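You operate a simulated robot arm through the tools that you are given. There is no shell and no other tool.

You are at the controls of a simulated robot arm. One attempt, no reset.

## Task
Paddle the brown disc's bulges flat, smooth it with the rib, cover it.
Fine: beige paddle, brown rib, clear cover; put the tools back.

It is judged by the outcome, as a careful person would: the job done as asked, and still so three seconds after it is handed in. It fails if anything else is knocked over, pushed out of place, dropped, spilled or broken. A push-on lid holds only when it is set on centred and level and pressed home; a screw cap is set on level and turned clockwise until tight.

## Robot
A 6-joint arm with a three-finger gripper, fixed in place. Base frame: the origin is at the foot of the arm, x ahead of it, y to its left, z up; the work surface is at about z = 820. Readings come in mm, rad, newtons and seconds.
Its first joint turns from -2.897 to 2.897 rad. Payload 4.89 kg.
The tool frame sits at the grasp point between the pads (the TCP): z along the fingers, y along the line on which they close. The tips reach 30 mm beyond it. Largest opening 164 mm; the body of the gripper starts 125 mm behind the TCP.
Orientation is told as [roll, pitch, yaw] about the base's x, y, z axes, in that order, counted from this pose: with the fingers straight down and closing along the base's y, the tool's x points along the base's -x, its y along +y and its z along -z.

## Interface
- The arm moves only by the tool send_rows. Its argument "motion" is a list that holds one entry, the list of rows, each a list of 7 numbers: the finger opening in mm, from 0 to 164, then the shift along the tool's x, y, z in units of 200 mm (1.0 is 200 mm), then the turn, a rotation vector about the tool's x, y, z in units of 120 degrees (1.0 is 120 degrees). In form: [[[jaw, dx, dy, dz, ax, ay, az], ...]]. A call has 1 to 20 rows; each row is the pose to reach, as a shift and turn from the pose commanded when the call began, along the tool's axes at that moment. A call with a number of a shift or a turn outside -1 to 1 is refused whole. Each row takes 0.2 s and may step no farther than 50 mm and 0.15 rad from the row before; otherwise, or with a gripper value out of range, the whole call is refused. A pose out of reach is approached as far as the arm can. The call stops where the force on the tool passes 50 N (or 10 N more than at its start, if that is more) or the arm is blocked; 0.2 s more then pass. Each finger travels about 108 mm/s and halts on what it meets, pressing with about 40 N; the grip force reading is that of the motor and also rises with nothing between the fingers. The clock runs only during rows and for 0.2 s after the last one: add rows that repeat a pose to give the fingers time. The reply holds the time, the measured pose of the TCP, the force on the tool along the base axes, the opening and the grip force, in the units named above and with some noise, with the torque about the TCP (base axes, N m) and any sound that the robot's microphone picked up.
- Cameras (640 x 400 px; columns grow to the right, rows downward): "scene" is fixed at [399.5, 499.8, 1585.2]; the picture's right is [-0.78, -0.63, 0.00], its down [-0.49, 0.61, -0.63] and it looks along [0.39, -0.49, -0.78] (base axes); focal length 258 px, centre (320, 200). "wrist" rides on the gripper at [76, -2, -152] in the tool frame; the picture's right is [0.02, 1.00, 0.00], its down [-0.88, 0.02, -0.47] and it looks along [-0.47, 0.01, 0.88] (tool axes); focal length 247 px, centre (320, 200). There is no depth. A picture from a camera that has moved, and an enlarged one, comes with that camera's place and axes in the base frame and with its lens.
- snapshot(camera): a new picture of that camera. The clock stands still meanwhile.
- lift_body(by): slides the trunk up (or, below 0, down) by that many mm; the arm rides with it, the base frame stays. It gives what a move gives, with no picture.
- close_up(camera, box): a new picture of the part [left, top, right, bottom] of that camera's present view, enlarged. The clock stands still meanwhile.
- sign_off(): hands the job in; it is judged then, once.

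Places have to be worked out from the pictures, the camera data and where the tool is seen. Open the gripper and draw the arm clear of the work before you hand the job in, unless the task says otherwise.

The tools are called as name(argument=value, ...) on one line, values as JSON. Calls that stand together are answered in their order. send_rows: Moves the arm, as the interface text tells. Its arguments: {"type":"object","properties":{"motion":{"type":"array","items":{"type":"array","items":{"type":"array","items":{"type":"number"}}}}},"required":["motion"]} The other tools are called the same way: lift_body (by) slides the trunk up or down; snapshot (camera) takes a picture; close_up (camera, box) takes an enlarged picture of a part of a camera's view; sign_off () hands the job in.

At the start:

```text
clock: 0.0
eef_pos: [532.4, 50.3, 1288.2]
orientation: [0.0, -0.001, 0.0]
force: [-0.4, -0.2, 0.6]
wrist_torque: [-0.04, 0.01, -0.03]
gripper_width: 164.2
gripper_force: 0.1
trunk travel left (down, up): [-175.0, 215.0]
```

scene: 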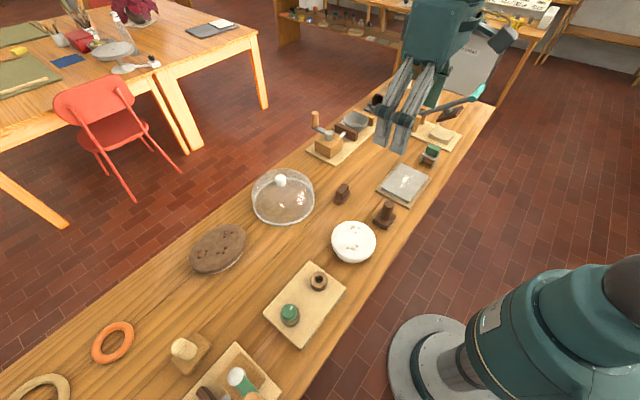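
wrist: 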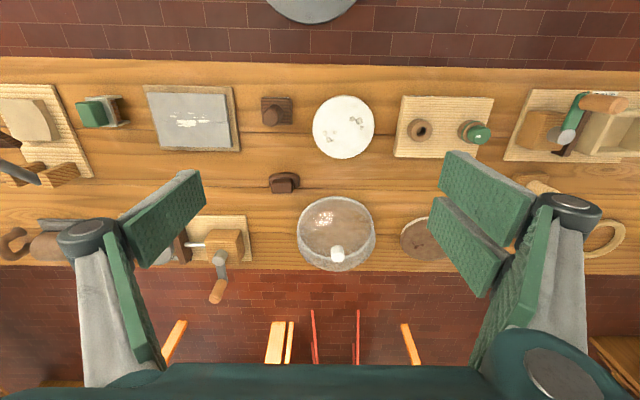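

I see a bench with several tools, a brown disc, a clear cover (dome) and a number of distractors. I take enlarged views to identify the items before moving.

close_up(camera="scene", box=[160, 150, 340, 290])

close_up(camera="scene", box=[300, 60, 480, 180])

close_up(camera="scene", box=[300, 160, 440, 270])

close_up(camera="scene", box=[0, 290, 360, 400])

close_up(camera="wrist", box=[0, 60, 320, 310])

close_up(camera="wrist", box=[320, 60, 640, 310])

```text
2.86 times, centred on (250, 220) of scene
camera zoom: at [399.5, 499.8, 1585.2], right [-0.78, -0.63, 0.0], down [-0.49, 0.61, -0.63], along [0.39, -0.49, -0.78], focal length 738 px, centre (520, 143)
```

zoom: 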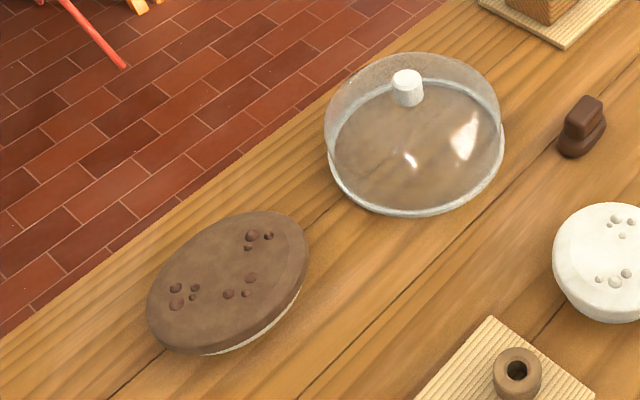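

```text
3.33 times, centred on (390, 120) of scene
camera zoom: at [399.5, 499.8, 1585.2], right [-0.78, -0.63, 0.0], down [-0.49, 0.61, -0.63], along [0.39, -0.49, -0.78], focal length 861 px, centre (87, 467)
```

zoom: 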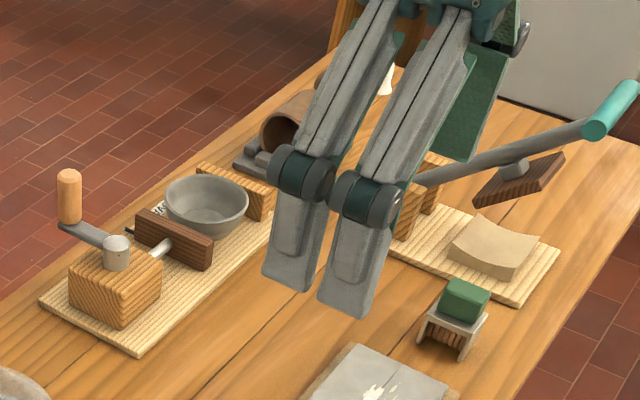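

```text
3.64 times, centred on (370, 215) of scene
camera zoom: at [399.5, 499.8, 1585.2], right [-0.78, -0.63, 0.0], down [-0.49, 0.61, -0.63], along [0.39, -0.49, -0.78], focal length 939 px, centre (138, 146)
```

zoom: 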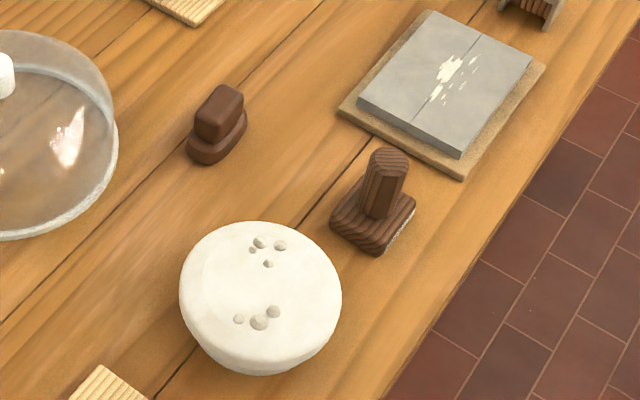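

```text
1.78 times, centred on (180, 345) of scene
camera zoom: at [399.5, 499.8, 1585.2], right [-0.78, -0.63, 0.0], down [-0.49, 0.61, -0.63], along [0.39, -0.49, -0.78], focal length 459 px, centre (569, -58)
```

zoom: 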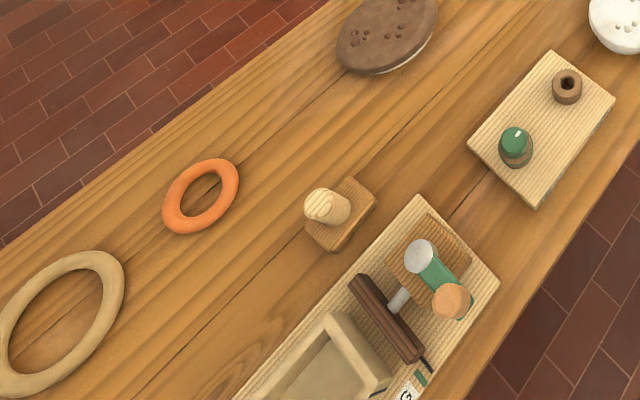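

```text
1.60 times, centred on (160, 185) of wrist
camera zoom: at [455.5, 49.2, 1442.1], right [-0.02, 1.0, 0.0], down [0.88, 0.02, 0.47], along [0.47, 0.01, -0.88], focal length 395 px, centre (576, 224)
```

zoom: 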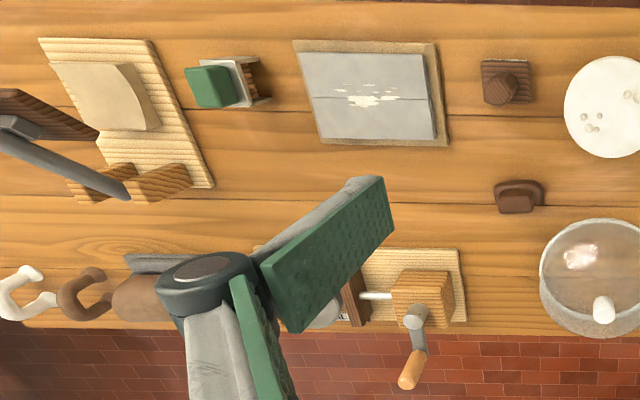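

```text
1.60 times, centred on (480, 185) of wrist
camera zoom: at [455.5, 49.2, 1442.1], right [-0.02, 1.0, 0.0], down [0.88, 0.02, 0.47], along [0.47, 0.01, -0.88], focal length 395 px, centre (64, 224)
```

zoom: 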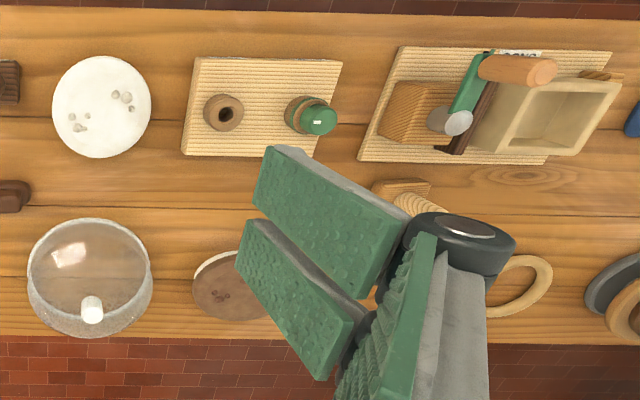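

From the views: brown disc about (894, 398), clear dome about (900, 97), small dark-brown rib-like block near (750, 0), and a beige block with a knob further left. I move the arm toward the disc at a safe height to inspect with the wrist camera.

send_rows(motion=[[[164, -0.134, 0.129, 0.099, 0, 0, 0], [164, -0.269, 0.257, 0.197, 0, 0, 0], [164, -0.403, 0.386, 0.296, 0, 0, 0], [164, -0.537, 0.514, 0.394, 0, 0, 0], [164, -0.671, 0.643, 0.493, 0, 0, 0], [164, -0.806, 0.771, 0.591, 0, 0, 0], [164, -0.94, 0.9, 0.69, 0, 0, 0]]])

```text
clock: 1.6
eef_pos: [722.4, 230.4, 1150.5]
orientation: [-0.002, -0.002, -0.001]
force: [-0.7, -0.9, 1.1]
wrist_torque: [0.12, -0.22, 0.02]
gripper_width: 163.8
gripper_force: 0.1
trunk travel left (down, up): [-175.0, 215.0]
```

The arm is at (722, 230, 1150). I take wrist and scene pictures from here.

snapshot(camera="wrist")

snapshot(camera="scene")

```text
taken
camera wrist: at [643.3, 228.1, 1303.7], right [-0.02, 1.0, 0.0], down [0.88, 0.02, 0.47], along [0.47, 0.01, -0.88], focal length 247 px, centre (320, 200)
```

wrist: 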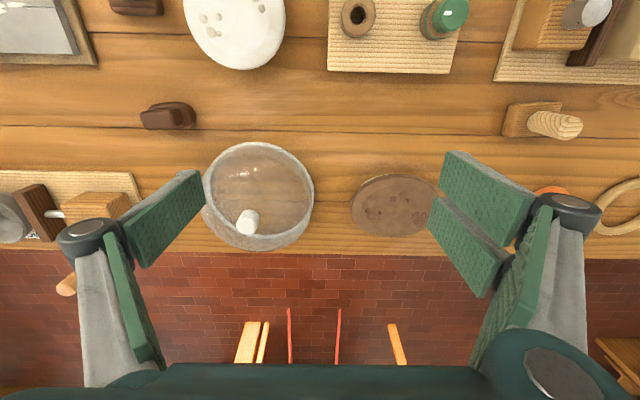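

```text
taken
```

scene: 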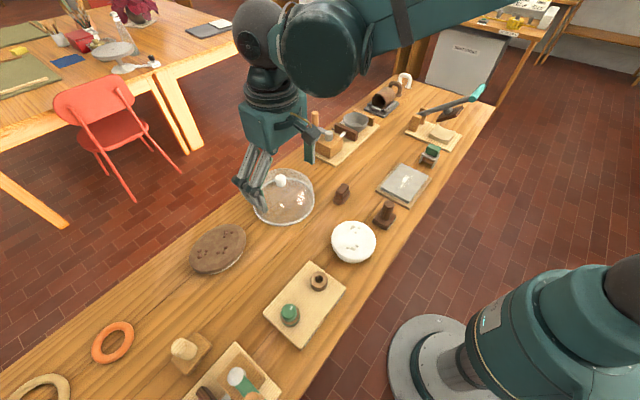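

The disc sits at roughly (892, 396), near the reach limit; the beige paddle is near (718, 618). I move further left to look at the paddle and its neighbours.

send_rows(motion=[[[164, 0.1, 0.2, 0, 0, 0, 0], [164, 0.2, 0.4, 0, 0, 0, 0], [164, 0.3, 0.6, 0, 0, 0, 0], [164, 0.4, 0.8, 0, 0, 0, 0], [164, 0.5, 1.0, 0, 0, 0, 0]]])

snapshot(camera="wrist")

snapshot(camera="scene")

```text
clock: 2.8
eef_pos: [623.3, 429.8, 1150.5]
orientation: [0.0, 0.002, -0.002]
force: [-0.1, -0.6, 0.2]
wrist_torque: [0.2, 0.09, -0.02]
gripper_width: 163.9
gripper_force: 0.0
trunk travel left (down, up): [-175.0, 215.0]
```

```text
taken
camera wrist: at [545.1, 428.5, 1304.1], right [-0.02, 1.0, 0.0], down [0.88, 0.02, 0.47], along [0.47, 0.01, -0.88], focal length 247 px, centre (320, 200)
```

wrist: 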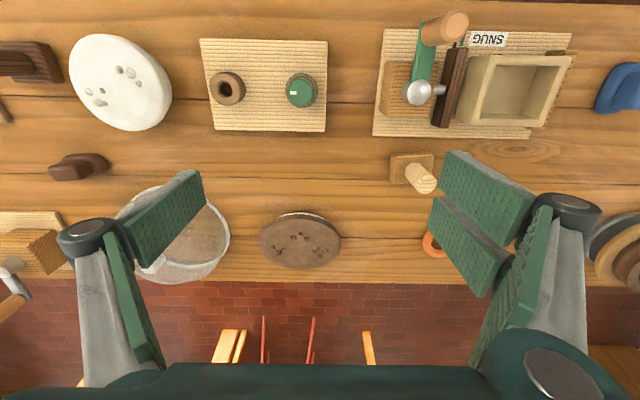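

```text
taken
```

scene: 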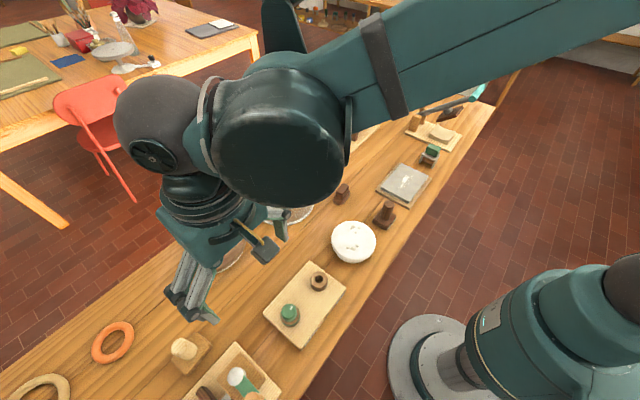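

I zoom into the disc, the paddle and the candidates from this view.

close_up(camera="wrist", box=[240, 190, 360, 290])

close_up(camera="wrist", box=[360, 120, 480, 220])

close_up(camera="wrist", box=[0, 20, 160, 200])

close_up(camera="scene", box=[140, 300, 280, 400])

close_up(camera="wrist", box=[370, 0, 640, 150])

```text
4.00 times, centred on (300, 240) of wrist
camera zoom: at [545.1, 428.5, 1304.1], right [-0.02, 1.0, 0.0], down [0.88, 0.02, 0.47], along [0.47, 0.01, -0.88], focal length 988 px, centre (400, 40)
```

zoom: 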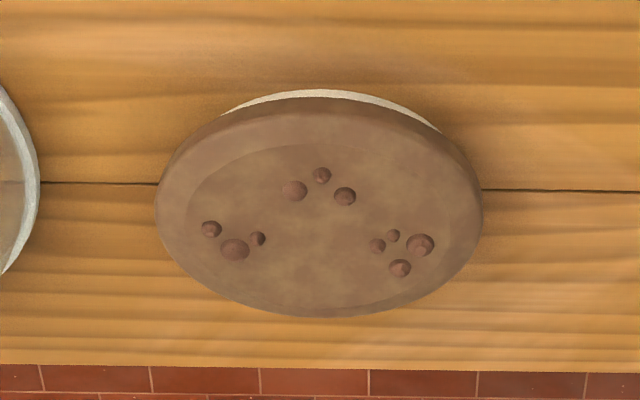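

```text
4.00 times, centred on (420, 170) of wrist
camera zoom: at [545.1, 428.5, 1304.1], right [-0.02, 1.0, 0.0], down [0.88, 0.02, 0.47], along [0.47, 0.01, -0.88], focal length 988 px, centre (-80, 320)
```

zoom: 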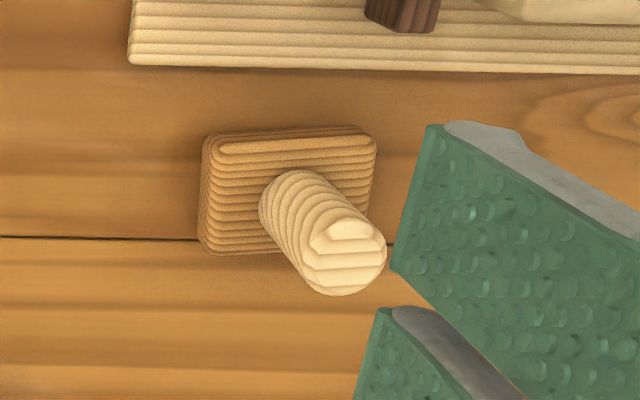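

```text
2.22 times, centred on (80, 110) of wrist
camera zoom: at [545.1, 428.5, 1304.1], right [-0.02, 1.0, 0.0], down [0.88, 0.02, 0.47], along [0.47, 0.01, -0.88], focal length 549 px, centre (853, 400)
```

zoom: 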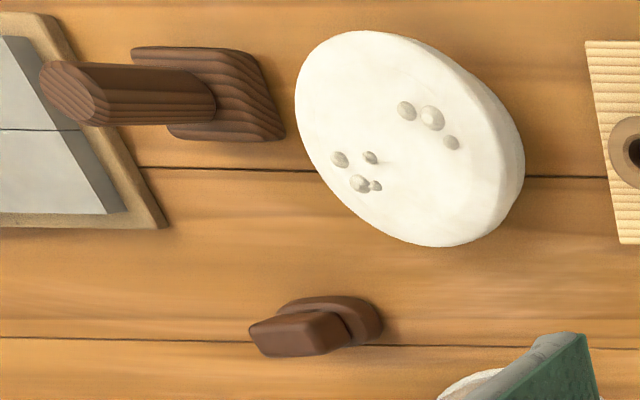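

```text
4.00 times, centred on (210, 350) of scene
camera zoom: at [399.5, 499.8, 1585.2], right [-0.78, -0.63, 0.0], down [-0.49, 0.61, -0.63], along [0.39, -0.49, -0.78], focal length 1033 px, centre (760, -400)
```

zoom: 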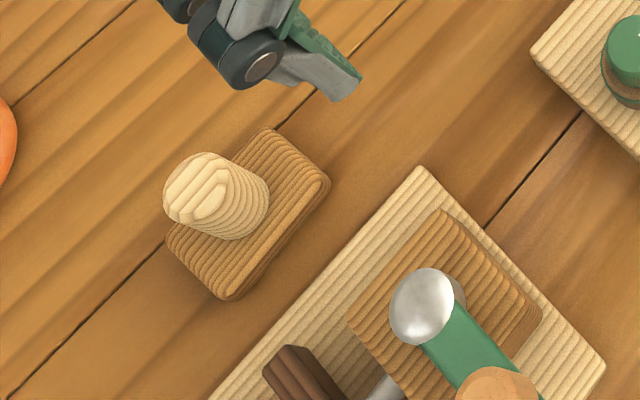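

```text
2.37 times, centred on (505, 75) of wrist
camera zoom: at [545.1, 428.5, 1304.1], right [-0.02, 1.0, 0.0], down [0.88, 0.02, 0.47], along [0.47, 0.01, -0.88], focal length 585 px, centre (-118, 496)
```

zoom: 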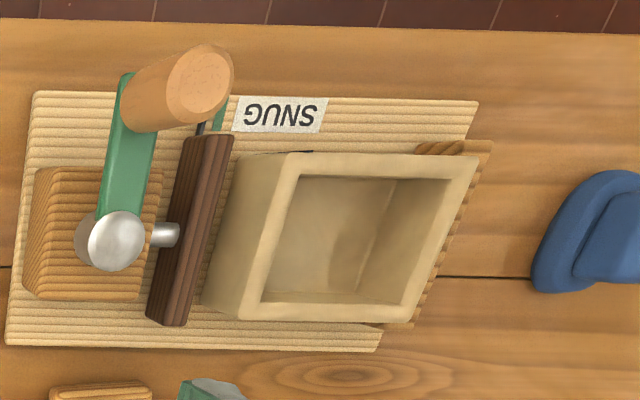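

The brown rib is near (727, -48), with a blue one elsewhere as a decoy; the beige paddle plate is centred near (722, 618) with its handle top at z about 900. The disc lies near the reach limit, so I tilt the tool 30° outward and do a dry run toward the space above the disc to check reach.

send_rows(motion=[[[164, -0.19, 0.01, 0.1, 0, -0.05, 0], [164, -0.38, 0.02, 0.2, 0, -0.1, 0], [164, -0.57, 0.03, 0.3, 0, -0.15, 0], [164, -0.76, 0.04, 0.4, 0, -0.2, 0], [164, -0.95, 0.05, 0.5, 0, -0.25, 0]]])

snapshot(camera="wrist")

snapshot(camera="scene")

```text
clock: 4.0
eef_pos: [809.7, 440.7, 1051.3]
orientation: [0.0, -0.526, 0.0]
force: [-1.7, 0.1, 0.9]
wrist_torque: [0.12, -0.07, 0.03]
gripper_width: 163.9
gripper_force: 0.1
trunk travel left (down, up): [-175.0, 215.0]
```

```text
taken
camera wrist: at [667.5, 439.5, 1146.1], right [-0.02, 1.0, -0.01], down [0.52, 0.02, 0.85], along [0.85, 0.01, -0.52], focal length 247 px, centre (320, 200)
```

wrist: 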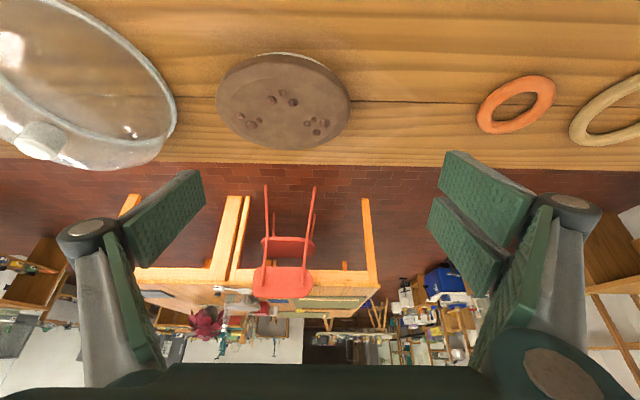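

```text
taken
```

scene: 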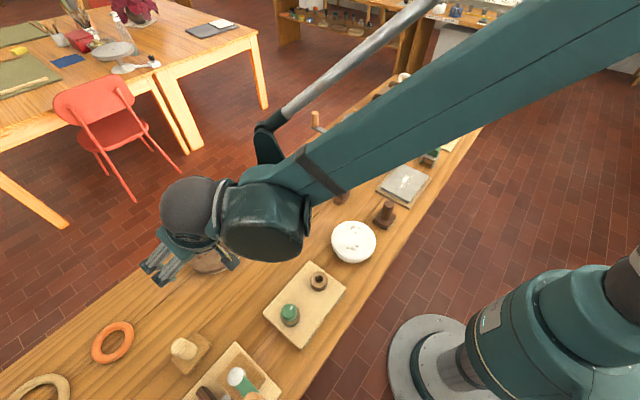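

The tilted pose is reached well. I take enlarged views of the disc and the dome from this lower angle to triangulate heights.

close_up(camera="wrist", box=[204, 40, 364, 160])

close_up(camera="wrist", box=[0, 0, 200, 180])

```text
3.33 times, centred on (284, 100) of wrist
camera zoom: at [667.5, 439.5, 1146.1], right [-0.02, 1.0, -0.01], down [0.52, 0.02, 0.85], along [0.85, 0.01, -0.52], focal length 823 px, centre (440, 533)
```

zoom: 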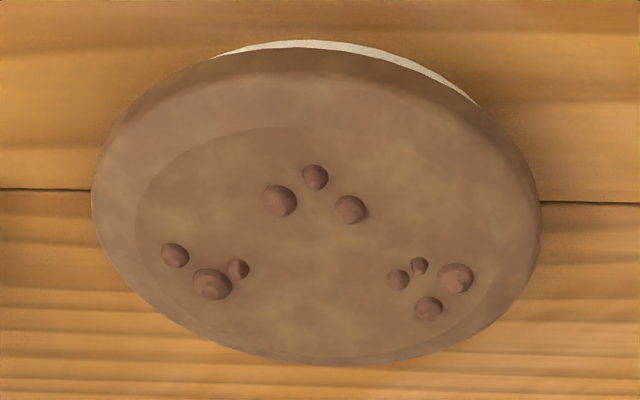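

```text
2.22 times, centred on (100, 90) of wrist
camera zoom: at [667.5, 439.5, 1146.1], right [-0.02, 1.0, -0.01], down [0.52, 0.02, 0.85], along [0.85, 0.01, -0.52], focal length 549 px, centre (809, 444)
```

zoom: 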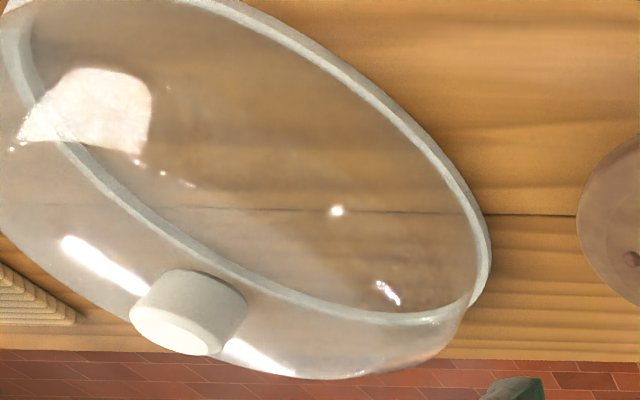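

The dome is a clear bell with a wide ring rim and a white knob; the disc sits on a whitish base. I continue the dry run lower, above the far-left cluster, to confirm the arm reaches there with the 30° tilt.

send_rows(motion=[[[164, -0.054, 0, 0.206, 0, 0, 0], [164, -0.108, 0, 0.412, 0, 0, 0], [164, -0.162, 0, 0.618, 0, 0, 0], [164, -0.217, 0, 0.824, 0, 0, 0]]])

snapshot(camera="wrist")

snapshot(camera="scene")

```text
clock: 5.0
eef_pos: [932.3, 439.0, 928.6]
orientation: [-0.001, -0.524, 0.0]
force: [-1.2, -0.3, 0.1]
wrist_torque: [0.01, -0.1, 0.01]
gripper_width: 164.1
gripper_force: 0.0
trunk travel left (down, up): [-175.0, 215.0]
```

```text
taken
camera wrist: at [789.3, 438.4, 1023.8], right [-0.02, 1.0, -0.01], down [0.52, 0.02, 0.85], along [0.85, 0.01, -0.52], focal length 247 px, centre (320, 200)
```

wrist: 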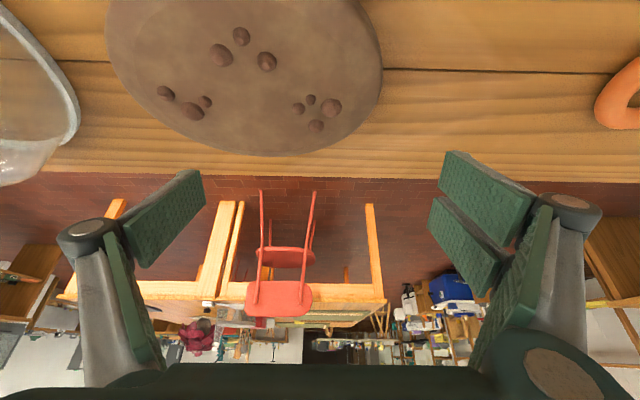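

```text
taken
```

scene: 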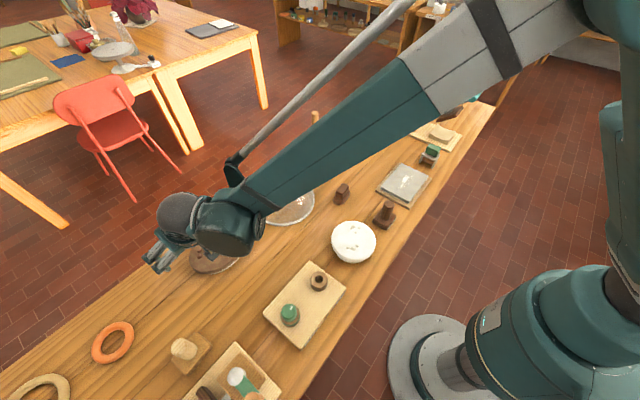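

The arm reaches (932, 439, 929) with no trouble, so this tilt works over the disc. Clusters look to be near (873, 390), (916, 434) and (911, 339), with the top around z 862. Now I travel up and over to a pre-grasp point near the beige paddle.

send_rows(motion=[[[164, 0.091, 0.112, -0.168, 0, 0, 0], [164, 0.182, 0.225, -0.336, 0, 0, 0], [164, 0.272, 0.338, -0.503, 0, 0, 0], [164, 0.363, 0.45, -0.671, 0, 0, 0], [140, 0.5, 0.56, -0.736, 0, 0, 0], [120, 0.635, 0.672, -0.801, 0, 0, 0], [110, 0.77, 0.784, -0.866, 0, 0, 0], [110, 0.905, 0.895, -0.932, 0, 0, 0], [110, 0.905, 0.895, -0.932, 0, 0, 0]]])

snapshot(camera="wrist")

snapshot(camera="scene")

```text
clock: 7.0
eef_pos: [681.2, 618.0, 999.2]
orientation: [-0.001, -0.525, -0.001]
force: [0.0, 0.3, -0.3]
wrist_torque: [0.02, 0.0, 0.01]
gripper_width: 109.9
gripper_force: 0.1
trunk travel left (down, up): [-175.0, 215.0]
```

```text
taken
camera wrist: at [537.1, 618.0, 1095.2], right [-0.02, 1.0, -0.01], down [0.53, 0.02, 0.85], along [0.85, 0.01, -0.53], focal length 247 px, centre (320, 200)
```

wrist: 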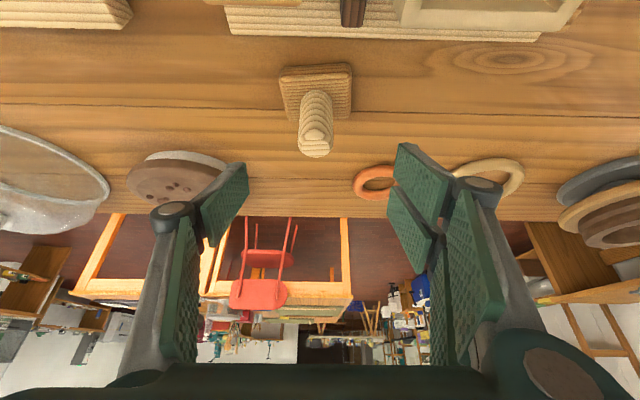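

```text
taken
```

scene: 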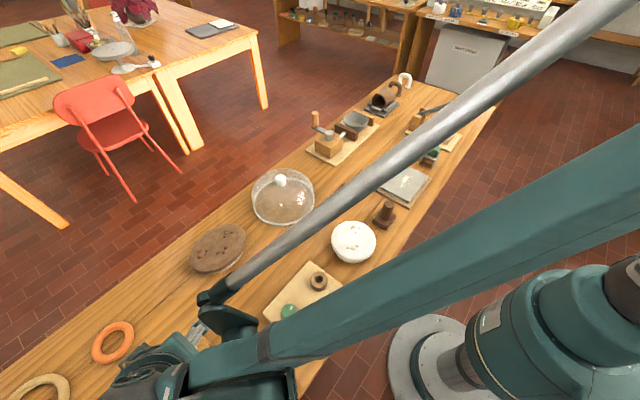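

I zoom on the paddle between the fingers to pin down its handle axis.

close_up(camera="wrist", box=[256, 50, 384, 170])

```text
3.33 times, centred on (320, 110) of wrist
camera zoom: at [537.1, 618.0, 1095.2], right [-0.02, 1.0, -0.01], down [0.53, 0.02, 0.85], along [0.85, 0.01, -0.53], focal length 823 px, centre (320, 500)
```

zoom: 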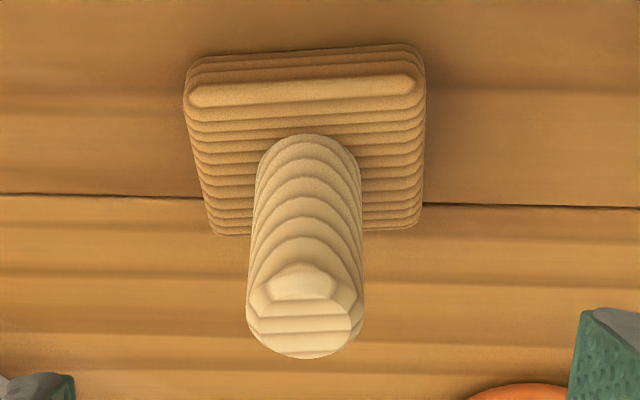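

The handle axis appears near (722, 614), radius about 18 mm, top near z 908. I close in to 60 mm short of the grasp along the tool axis and re-check.

send_rows(motion=[[[100, 0.06, -0.01, 0.153, 0, 0, 0], [90, 0.119, -0.02, 0.306, 0, 0, 0], [90, 0.119, -0.02, 0.306, 0, 0, 0]]])

close_up(camera="wrist", box=[160, 0, 480, 200])

close_up(camera="scene", box=[120, 300, 280, 400])

```text
clock: 7.8
eef_pos: [692.7, 614.5, 933.6]
orientation: [0.0, -0.526, 0.001]
force: [0.2, 0.6, 0.1]
wrist_torque: [-0.01, 0.0, -0.02]
gripper_width: 90.1
gripper_force: 0.2
trunk travel left (down, up): [-175.0, 215.0]
```

```text
2.00 times, centred on (320, 100) of wrist
camera zoom: at [549.3, 613.7, 1030.0], right [-0.02, 1.0, -0.01], down [0.53, 0.02, 0.85], along [0.85, 0.01, -0.53], focal length 494 px, centre (320, 400)
```

zoom: 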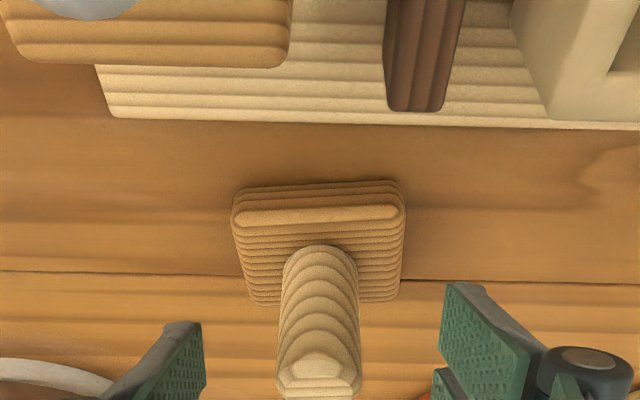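

```text
4.00 times, centred on (200, 350) of scene
camera zoom: at [399.5, 499.8, 1585.2], right [-0.78, -0.63, 0.0], down [-0.49, 0.61, -0.63], along [0.39, -0.49, -0.78], focal length 1033 px, centre (800, -400)
```

zoom: 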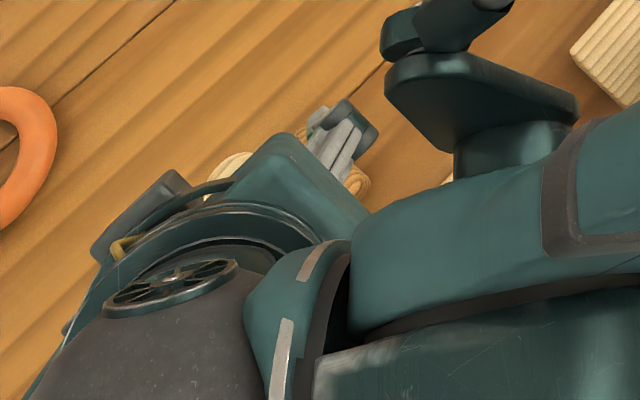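

The handle is centred between the fingers in y and lies ahead along the tool axis near x 725. I advance 63 mm along the tool axis to the grasp height, still open.

send_rows(motion=[[[90, -0.003, 0, 0.105, 0, 0, 0], [90, -0.006, 0, 0.21, 0, 0, 0], [90, -0.01, 0, 0.315, 0, 0, 0], [90, -0.01, 0, 0.315, 0, 0, 0]]])

snapshot(camera="wrist")

```text
clock: 8.8
eef_pos: [725.1, 615.2, 881.3]
orientation: [-0.002, -0.524, 0.0]
force: [0.3, 0.3, 0.4]
wrist_torque: [-0.07, -0.02, -0.05]
gripper_width: 90.0
gripper_force: 0.0
trunk travel left (down, up): [-175.0, 215.0]
```

```text
taken
camera wrist: at [582.3, 614.5, 976.0], right [-0.02, 1.0, -0.01], down [0.53, 0.02, 0.85], along [0.85, 0.01, -0.53], focal length 247 px, centre (320, 200)
```

wrist: 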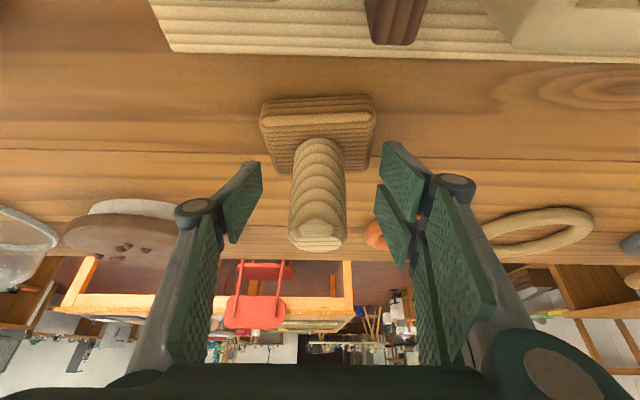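

The handle is centred between the pads at TCP depth. I close the gripper on it.

send_rows(motion=[[[20, 0, 0, 0, 0, 0, 0], [20, 0, 0, 0, 0, 0, 0], [20, 0, 0, 0, 0, 0, 0], [20, 0, 0, 0, 0, 0, 0]]])

close_up(camera="wrist", box=[200, 60, 440, 260])

```text
clock: 9.8
eef_pos: [725.8, 615.7, 880.3]
orientation: [0.001, -0.526, 0.0]
force: [0.2, 1.0, 0.0]
wrist_torque: [0.18, -0.02, 0.03]
gripper_width: 57.1
gripper_force: 39.5
trunk travel left (down, up): [-175.0, 215.0]
```

```text
2.00 times, centred on (320, 160) of wrist
camera zoom: at [582.0, 614.4, 976.4], right [-0.02, 1.0, -0.01], down [0.53, 0.02, 0.85], along [0.85, 0.01, -0.53], focal length 494 px, centre (320, 280)
```

zoom: 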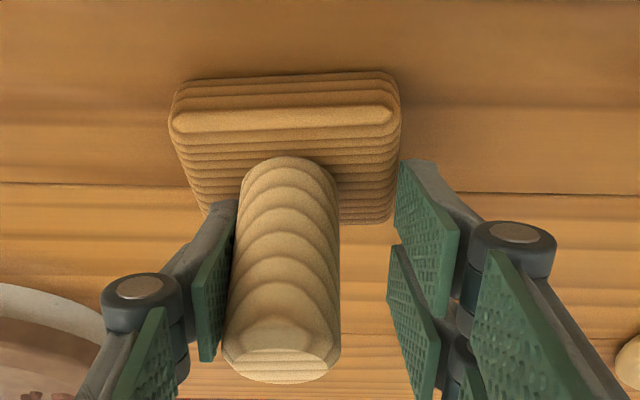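

The reading shows the jaws stopped at 57 mm with the handle against the left pad only: the right fingertip appears to have caught the plate's edge, so I was too low. I reopen and raise along the tool axis, then look again.

send_rows(motion=[[[96, 0, 0, 0, 0, 0, 0], [96, 0, 0, 0, 0, 0, 0], [96, 0, 0, -0.08, 0, 0, 0], [96, 0, 0, -0.08, 0, 0, 0]]])

close_up(camera="wrist", box=[200, 60, 440, 260])

```text
clock: 10.8
eef_pos: [716.3, 616.6, 896.6]
orientation: [-0.001, -0.525, 0.001]
force: [0.1, -0.3, -1.0]
wrist_torque: [-0.02, 0.0, 0.01]
gripper_width: 96.0
gripper_force: 0.1
trunk travel left (down, up): [-175.0, 215.0]
```

```text
2.00 times, centred on (320, 160) of wrist
camera zoom: at [573.6, 614.9, 991.0], right [-0.02, 1.0, -0.01], down [0.53, 0.02, 0.85], along [0.85, 0.01, -0.53], focal length 494 px, centre (320, 280)
```

zoom: 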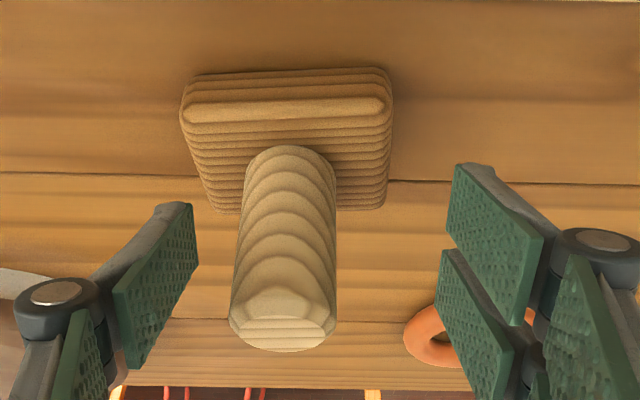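

The paddle got nudged about 13 mm toward -y; the gripper's right finger is a two-prong fork that hangs lower at this tilt. I re-centre on the handle (about y 604) at a higher grip, TCP z about 893, and then close.

send_rows(motion=[[[96, -0.033, -0.0625, 0.04, 0, 0, 0], [96, -0.033, -0.0625, 0.04, 0, 0, 0]]])

close_up(camera="wrist", box=[200, 60, 440, 260])

```text
clock: 11.4
eef_pos: [726.5, 603.2, 893.6]
orientation: [0.0, -0.526, -0.001]
force: [-0.2, -0.6, -0.1]
wrist_torque: [0.0, -0.06, -0.01]
gripper_width: 95.6
gripper_force: 0.0
trunk travel left (down, up): [-175.0, 215.0]
```

```text
2.00 times, centred on (320, 160) of wrist
camera zoom: at [583.1, 602.8, 987.7], right [-0.02, 1.0, -0.01], down [0.53, 0.02, 0.85], along [0.85, 0.01, -0.53], focal length 494 px, centre (320, 280)
```

zoom: 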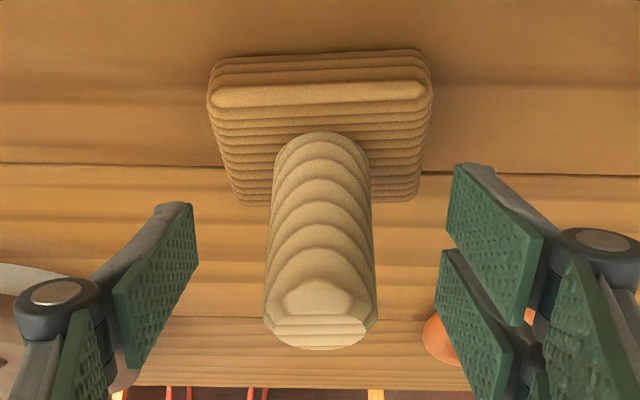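

The handle is now centred between the pads and the fingertips are clear above the plate. I close the gripper.

send_rows(motion=[[[20, 0, 0, 0, 0, 0, 0], [20, 0, 0, 0, 0, 0, 0], [20, 0, 0, 0, 0, 0, 0], [20, 0, 0, 0, 0, 0, 0]]])

close_up(camera="wrist", box=[200, 60, 440, 260])

```text
clock: 12.4
eef_pos: [726.7, 604.3, 892.7]
orientation: [0.001, -0.524, 0.001]
force: [1.7, 2.7, 5.4]
wrist_torque: [0.47, -0.07, -0.1]
gripper_width: 34.5
gripper_force: 39.9
trunk travel left (down, up): [-175.0, 215.0]
```

```text
2.00 times, centred on (320, 160) of wrist
camera zoom: at [583.2, 602.8, 987.9], right [-0.02, 1.0, -0.01], down [0.53, 0.02, 0.85], along [0.85, 0.01, -0.53], focal length 494 px, centre (320, 280)
```

zoom: 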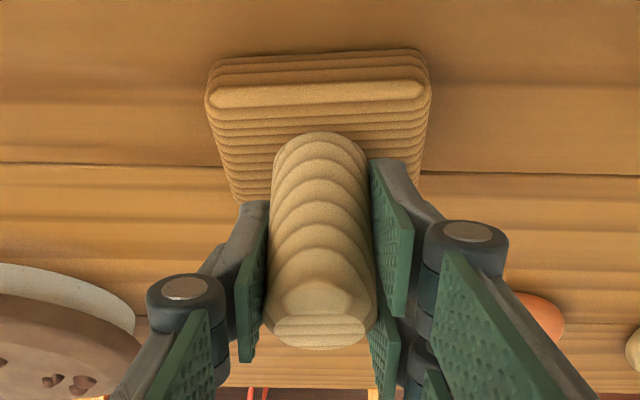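

The grip closed to 34.5 mm on the handle. I lift straight up 60 mm and check.

send_rows(motion=[[[20, -0.025, 0, -0.043, 0, 0, 0], [20, -0.075, 0, -0.13, 0, 0, 0], [20, -0.15, 0, -0.26, 0, 0, 0], [20, -0.15, 0, -0.26, 0, 0, 0]]])

snapshot(camera="wrist")

snapshot(camera="scene")

```text
clock: 13.4
eef_pos: [726.3, 601.7, 953.6]
orientation: [-0.001, -0.525, 0.0]
force: [0.0, -0.4, -2.8]
wrist_torque: [0.01, 0.02, 0.03]
gripper_width: 34.3
gripper_force: 40.2
trunk travel left (down, up): [-175.0, 215.0]
```

```text
taken
camera wrist: at [582.8, 601.5, 1048.1], right [-0.02, 1.0, -0.01], down [0.53, 0.02, 0.85], along [0.85, 0.01, -0.53], focal length 247 px, centre (320, 200)
```

wrist: 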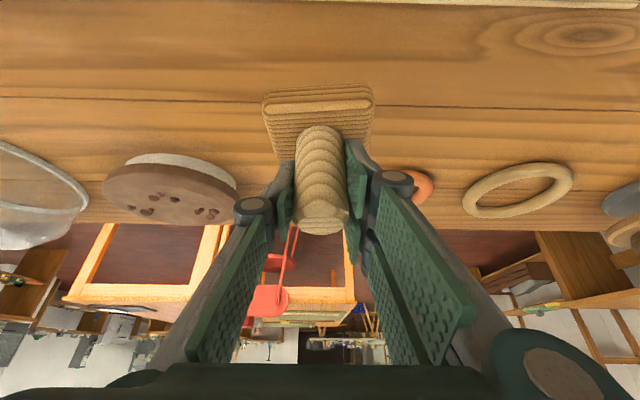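

```text
taken
```

scene: 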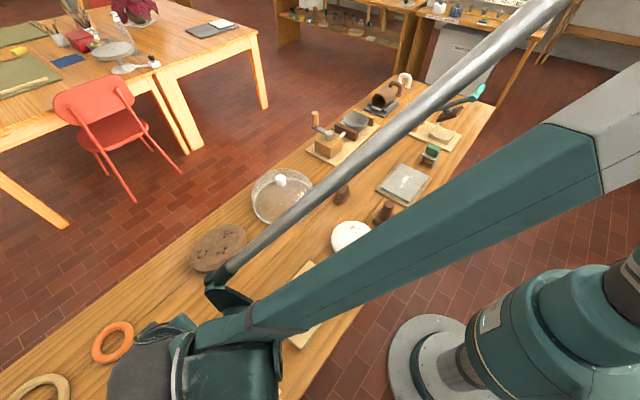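

The paddle is held and lifted (about 2.8 N). Its plate bottom is about 73 mm below the TCP. I carry it over toward the disc at a height of TCP z 1000.

send_rows(motion=[[[20, -0.125, -0.1667, 0.0278, 0, 0, 0], [20, -0.25, -0.333, 0.0557, 0, 0, 0], [20, -0.3755, -0.5, 0.0835, 0, 0, 0], [20, -0.5, -0.6667, 0.1113, 0, 0, 0], [20, -0.626, -0.8333, 0.139, 0, 0, 0], [20, -0.751, -1.0, 0.167, 0, 0, 0], [20, -0.751, -1.0, 0.167, 0, 0, 0]]])

snapshot(camera="wrist")

snapshot(camera="scene")

```text
clock: 15.0
eef_pos: [874.9, 401.6, 997.1]
orientation: [0.0, -0.526, 0.001]
force: [-0.3, 0.5, -2.7]
wrist_torque: [0.04, -0.04, -0.01]
gripper_width: 34.1
gripper_force: 40.5
trunk travel left (down, up): [-175.0, 215.0]
```

```text
taken
camera wrist: at [731.0, 400.2, 1092.3], right [-0.02, 1.0, -0.01], down [0.53, 0.02, 0.85], along [0.85, 0.01, -0.53], focal length 247 px, centre (320, 200)
```

wrist: 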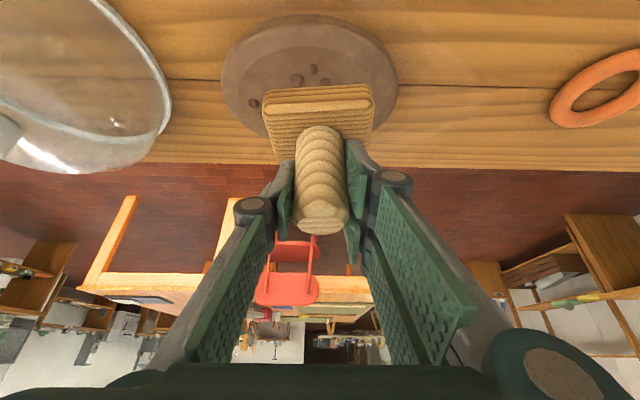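

```text
taken
```

scene: 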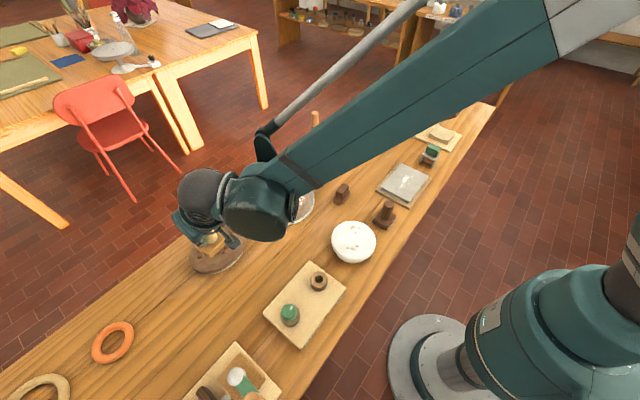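

I zoom on the disc beneath the paddle to fix relative alignment.

close_up(camera="wrist", box=[200, 0, 424, 170])

close_up(camera="scene", box=[150, 180, 290, 290])

```text
2.35 times, centred on (312, 85) of wrist
camera zoom: at [731.0, 400.2, 1092.3], right [-0.02, 1.0, -0.01], down [0.53, 0.02, 0.85], along [0.85, 0.01, -0.53], focal length 581 px, centre (339, 471)
```

zoom: 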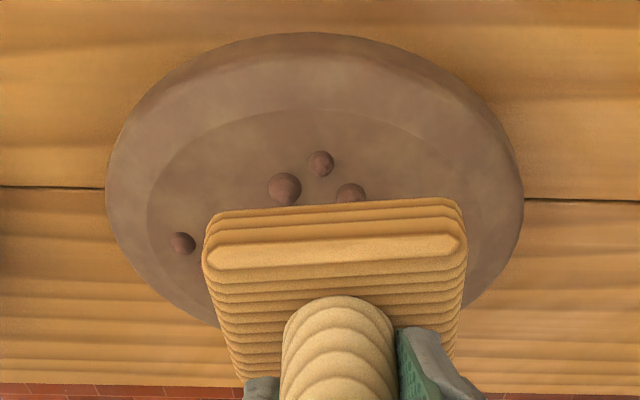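

```text
3.64 times, centred on (220, 235) of scene
camera zoom: at [399.5, 499.8, 1585.2], right [-0.78, -0.63, 0.0], down [-0.49, 0.61, -0.63], along [0.39, -0.49, -0.78], focal length 939 px, centre (684, 73)
```

zoom: 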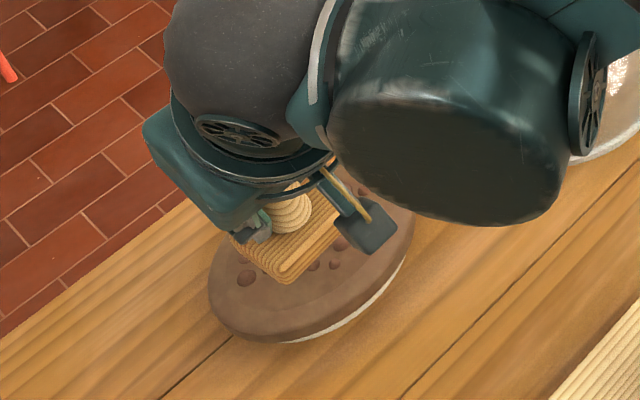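

The disc is slightly elliptical, centred near (900, 393); the near cluster is at about (872, 391). I position the paddle over it and descend to just above expected contact.

send_rows(motion=[[[20, 0.03, -0.02, 0.044, 0, 0, 0], [20, 0.059, -0.04, 0.088, 0, 0, 0], [20, 0.089, -0.053, 0.131, 0, 0, 0], [20, 0.118, -0.053, 0.175, 0, 0, 0], [20, 0.118, -0.053, 0.175, 0, 0, 0]]])

close_up(camera="wrist", box=[180, 0, 460, 200])

close_up(camera="scene", box=[150, 180, 290, 290])

```text
clock: 16.2
eef_pos: [869.7, 391.5, 954.6]
orientation: [0.001, -0.525, -0.003]
force: [-0.3, -0.3, -3.1]
wrist_torque: [0.01, -0.03, 0.0]
gripper_width: 34.4
gripper_force: 40.1
trunk travel left (down, up): [-175.0, 215.0]
```

```text
2.00 times, centred on (320, 100) of wrist
camera zoom: at [727.0, 390.3, 1050.8], right [-0.02, 1.0, -0.01], down [0.53, 0.02, 0.85], along [0.85, 0.01, -0.53], focal length 494 px, centre (320, 400)
```

zoom: 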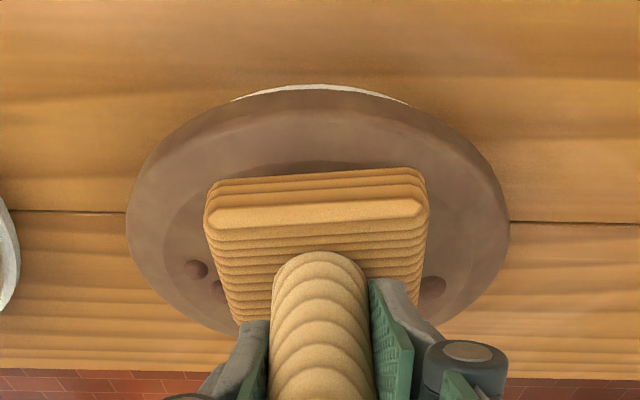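

```text
3.64 times, centred on (220, 235) of scene
camera zoom: at [399.5, 499.8, 1585.2], right [-0.78, -0.63, 0.0], down [-0.49, 0.61, -0.63], along [0.39, -0.49, -0.78], focal length 939 px, centre (684, 73)
```

zoom: 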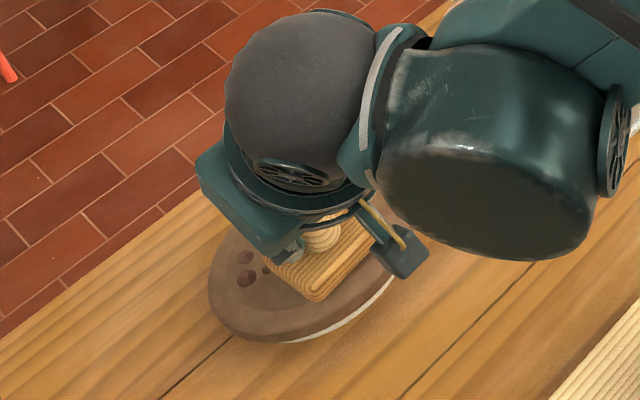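

The paddle is over the near cluster. I descend in small steps, checking force for contact.

send_rows(motion=[[[20, 0.005, 0, 0.0087, 0, 0, 0], [20, 0.01, 0, 0.0173, 0, 0, 0], [20, 0.015, 0, 0.026, 0, 0, 0]]])

```text
clock: 17.0
eef_pos: [871.1, 392.2, 949.4]
orientation: [0.002, -0.527, 0.002]
force: [-0.2, 0.4, -1.9]
wrist_torque: [0.05, -0.04, -0.01]
gripper_width: 34.5
gripper_force: 39.9
trunk travel left (down, up): [-175.0, 215.0]
```

No contact yet at TCP z 949. I continue down 6 mm more.

send_rows(motion=[[[20, 0.005, 0, 0.0087, 0, 0, 0], [20, 0.01, 0, 0.0173, 0, 0, 0], [20, 0.015, 0, 0.026, 0, 0, 0]]])

```text
clock: 17.8
eef_pos: [870.0, 391.9, 944.0]
orientation: [-0.002, -0.526, 0.0]
force: [0.3, 0.8, -3.0]
wrist_torque: [0.03, -0.04, 0.03]
gripper_width: 34.3
gripper_force: 40.3
trunk travel left (down, up): [-175.0, 215.0]
```

send_rows(motion=[[[20, 0.005, 0, 0.0087, 0, 0, 0], [20, 0.01, 0, 0.0173, 0, 0, 0], [20, 0.015, 0, 0.026, 0, 0, 0]]])

close_up(camera="wrist", box=[180, 0, 460, 200])

```text
clock: 18.6
eef_pos: [869.3, 391.1, 939.7]
orientation: [-0.001, -0.527, 0.002]
force: [4.6, -0.4, 38.3]
wrist_torque: [0.64, 0.01, -0.13]
gripper_width: 35.0
gripper_force: 39.7
trunk travel left (down, up): [-175.0, 215.0]
```

```text
2.00 times, centred on (320, 100) of wrist
camera zoom: at [726.2, 389.7, 1035.5], right [-0.02, 1.0, -0.01], down [0.52, 0.02, 0.85], along [0.85, 0.01, -0.52], focal length 494 px, centre (320, 400)
```

zoom: 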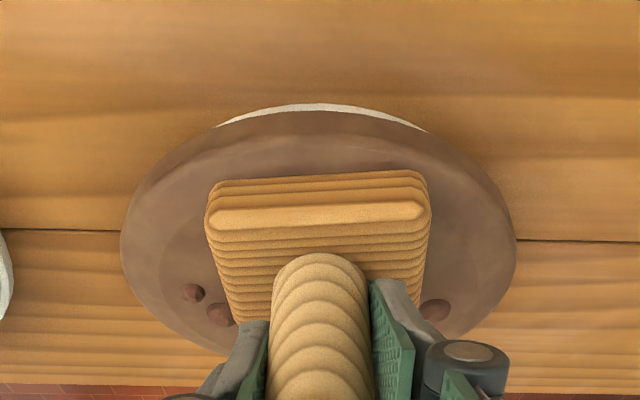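

Contact came with about 40 N at TCP z 940. I lift 40 mm and back off toward the base to see whether the bulges flattened.

send_rows(motion=[[[20, -0.02, 0, -0.035, 0, 0, 0], [20, -0.06, 0, -0.104, 0, 0, 0], [20, -0.1, 0, -0.173, 0, 0, 0], [20, 0.03, 0, -0.26, 0, 0, 0], [20, 0.16, 0, -0.35, 0, 0, 0], [20, 0.16, 0, -0.35, 0, 0, 0]]])

close_up(camera="wrist", box=[180, 0, 460, 200])

close_up(camera="scene", box=[150, 180, 290, 290])

```text
clock: 20.0
eef_pos: [807.4, 391.1, 983.6]
orientation: [0.0, -0.525, 0.0]
force: [-0.2, -0.5, -2.9]
wrist_torque: [0.03, -0.02, 0.03]
gripper_width: 34.3
gripper_force: 40.4
trunk travel left (down, up): [-175.0, 215.0]
```

```text
2.00 times, centred on (320, 100) of wrist
camera zoom: at [664.1, 390.4, 1078.0], right [-0.02, 1.0, -0.01], down [0.53, 0.02, 0.85], along [0.85, 0.01, -0.53], focal length 494 px, centre (320, 400)
```

zoom: 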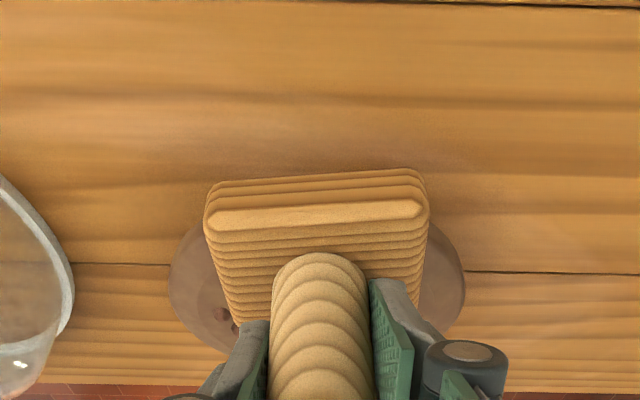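

```text
3.64 times, centred on (220, 235) of scene
camera zoom: at [399.5, 499.8, 1585.2], right [-0.78, -0.63, 0.0], down [-0.49, 0.61, -0.63], along [0.39, -0.49, -0.78], focal length 939 px, centre (684, 73)
```

zoom: 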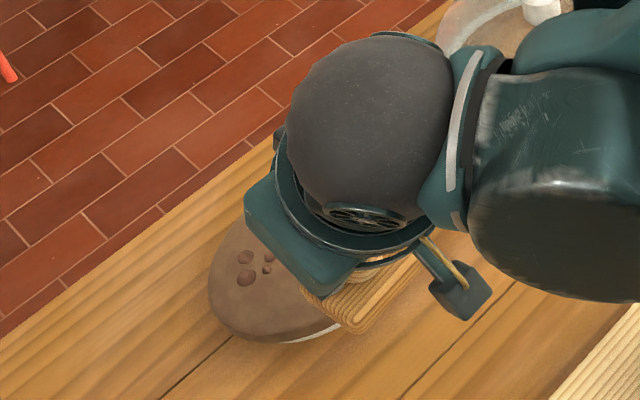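

The scene view is blocked for the near cluster. I move over toward the far-left cluster (916, 434), from which the wrist camera can see the near cluster.

send_rows(motion=[[[20, -0.165, 0.072, 0.076, 0, 0, 0], [20, -0.33, 0.143, 0.153, 0, 0, 0], [20, -0.495, 0.215, 0.229, 0, 0, 0], [20, -0.495, 0.215, 0.229, 0, 0, 0]]])

close_up(camera="wrist", box=[120, 0, 440, 200])

```text
clock: 21.0
eef_pos: [917.6, 434.2, 993.5]
orientation: [0.0, -0.524, -0.001]
force: [0.3, 0.6, -3.4]
wrist_torque: [-0.01, -0.01, -0.05]
gripper_width: 34.3
gripper_force: 40.3
trunk travel left (down, up): [-175.0, 215.0]
```

```text
2.00 times, centred on (280, 100) of wrist
camera zoom: at [774.3, 432.9, 1088.5], right [-0.02, 1.0, -0.01], down [0.53, 0.02, 0.85], along [0.85, 0.01, -0.53], focal length 494 px, centre (400, 400)
```

zoom: 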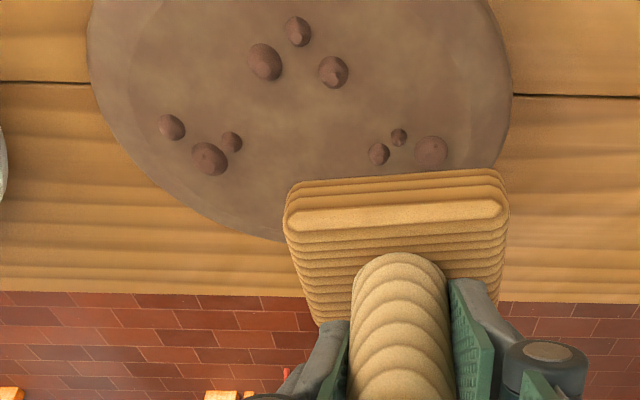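

I zoom in more on the bulges to see which, if any, were flattened.

close_up(camera="wrist", box=[160, 0, 352, 120])

close_up(camera="scene", box=[170, 200, 270, 280])

```text
3.33 times, centred on (256, 60) of wrist
camera zoom: at [774.3, 432.9, 1088.5], right [-0.02, 1.0, -0.01], down [0.53, 0.02, 0.85], along [0.85, 0.01, -0.53], focal length 823 px, centre (533, 667)
```

zoom: 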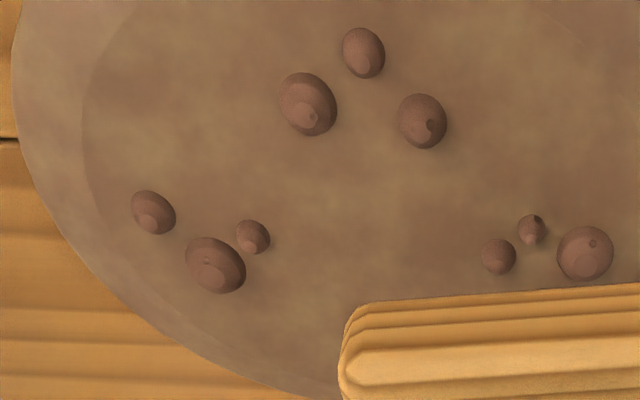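

```text
5.00 times, centred on (220, 240) of scene
camera zoom: at [399.5, 499.8, 1585.2], right [-0.78, -0.63, 0.0], down [-0.49, 0.61, -0.63], along [0.39, -0.49, -0.78], focal length 1291 px, centre (820, 0)
```

zoom: 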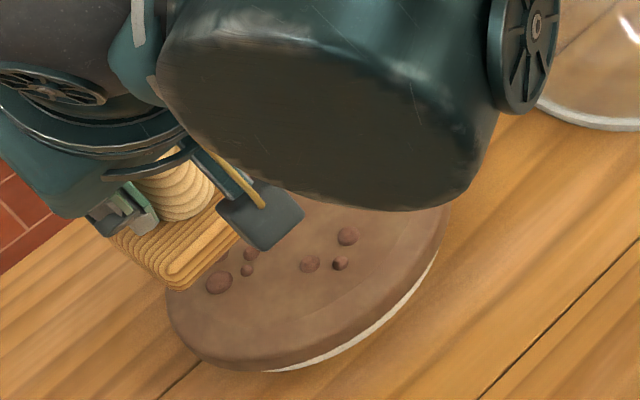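

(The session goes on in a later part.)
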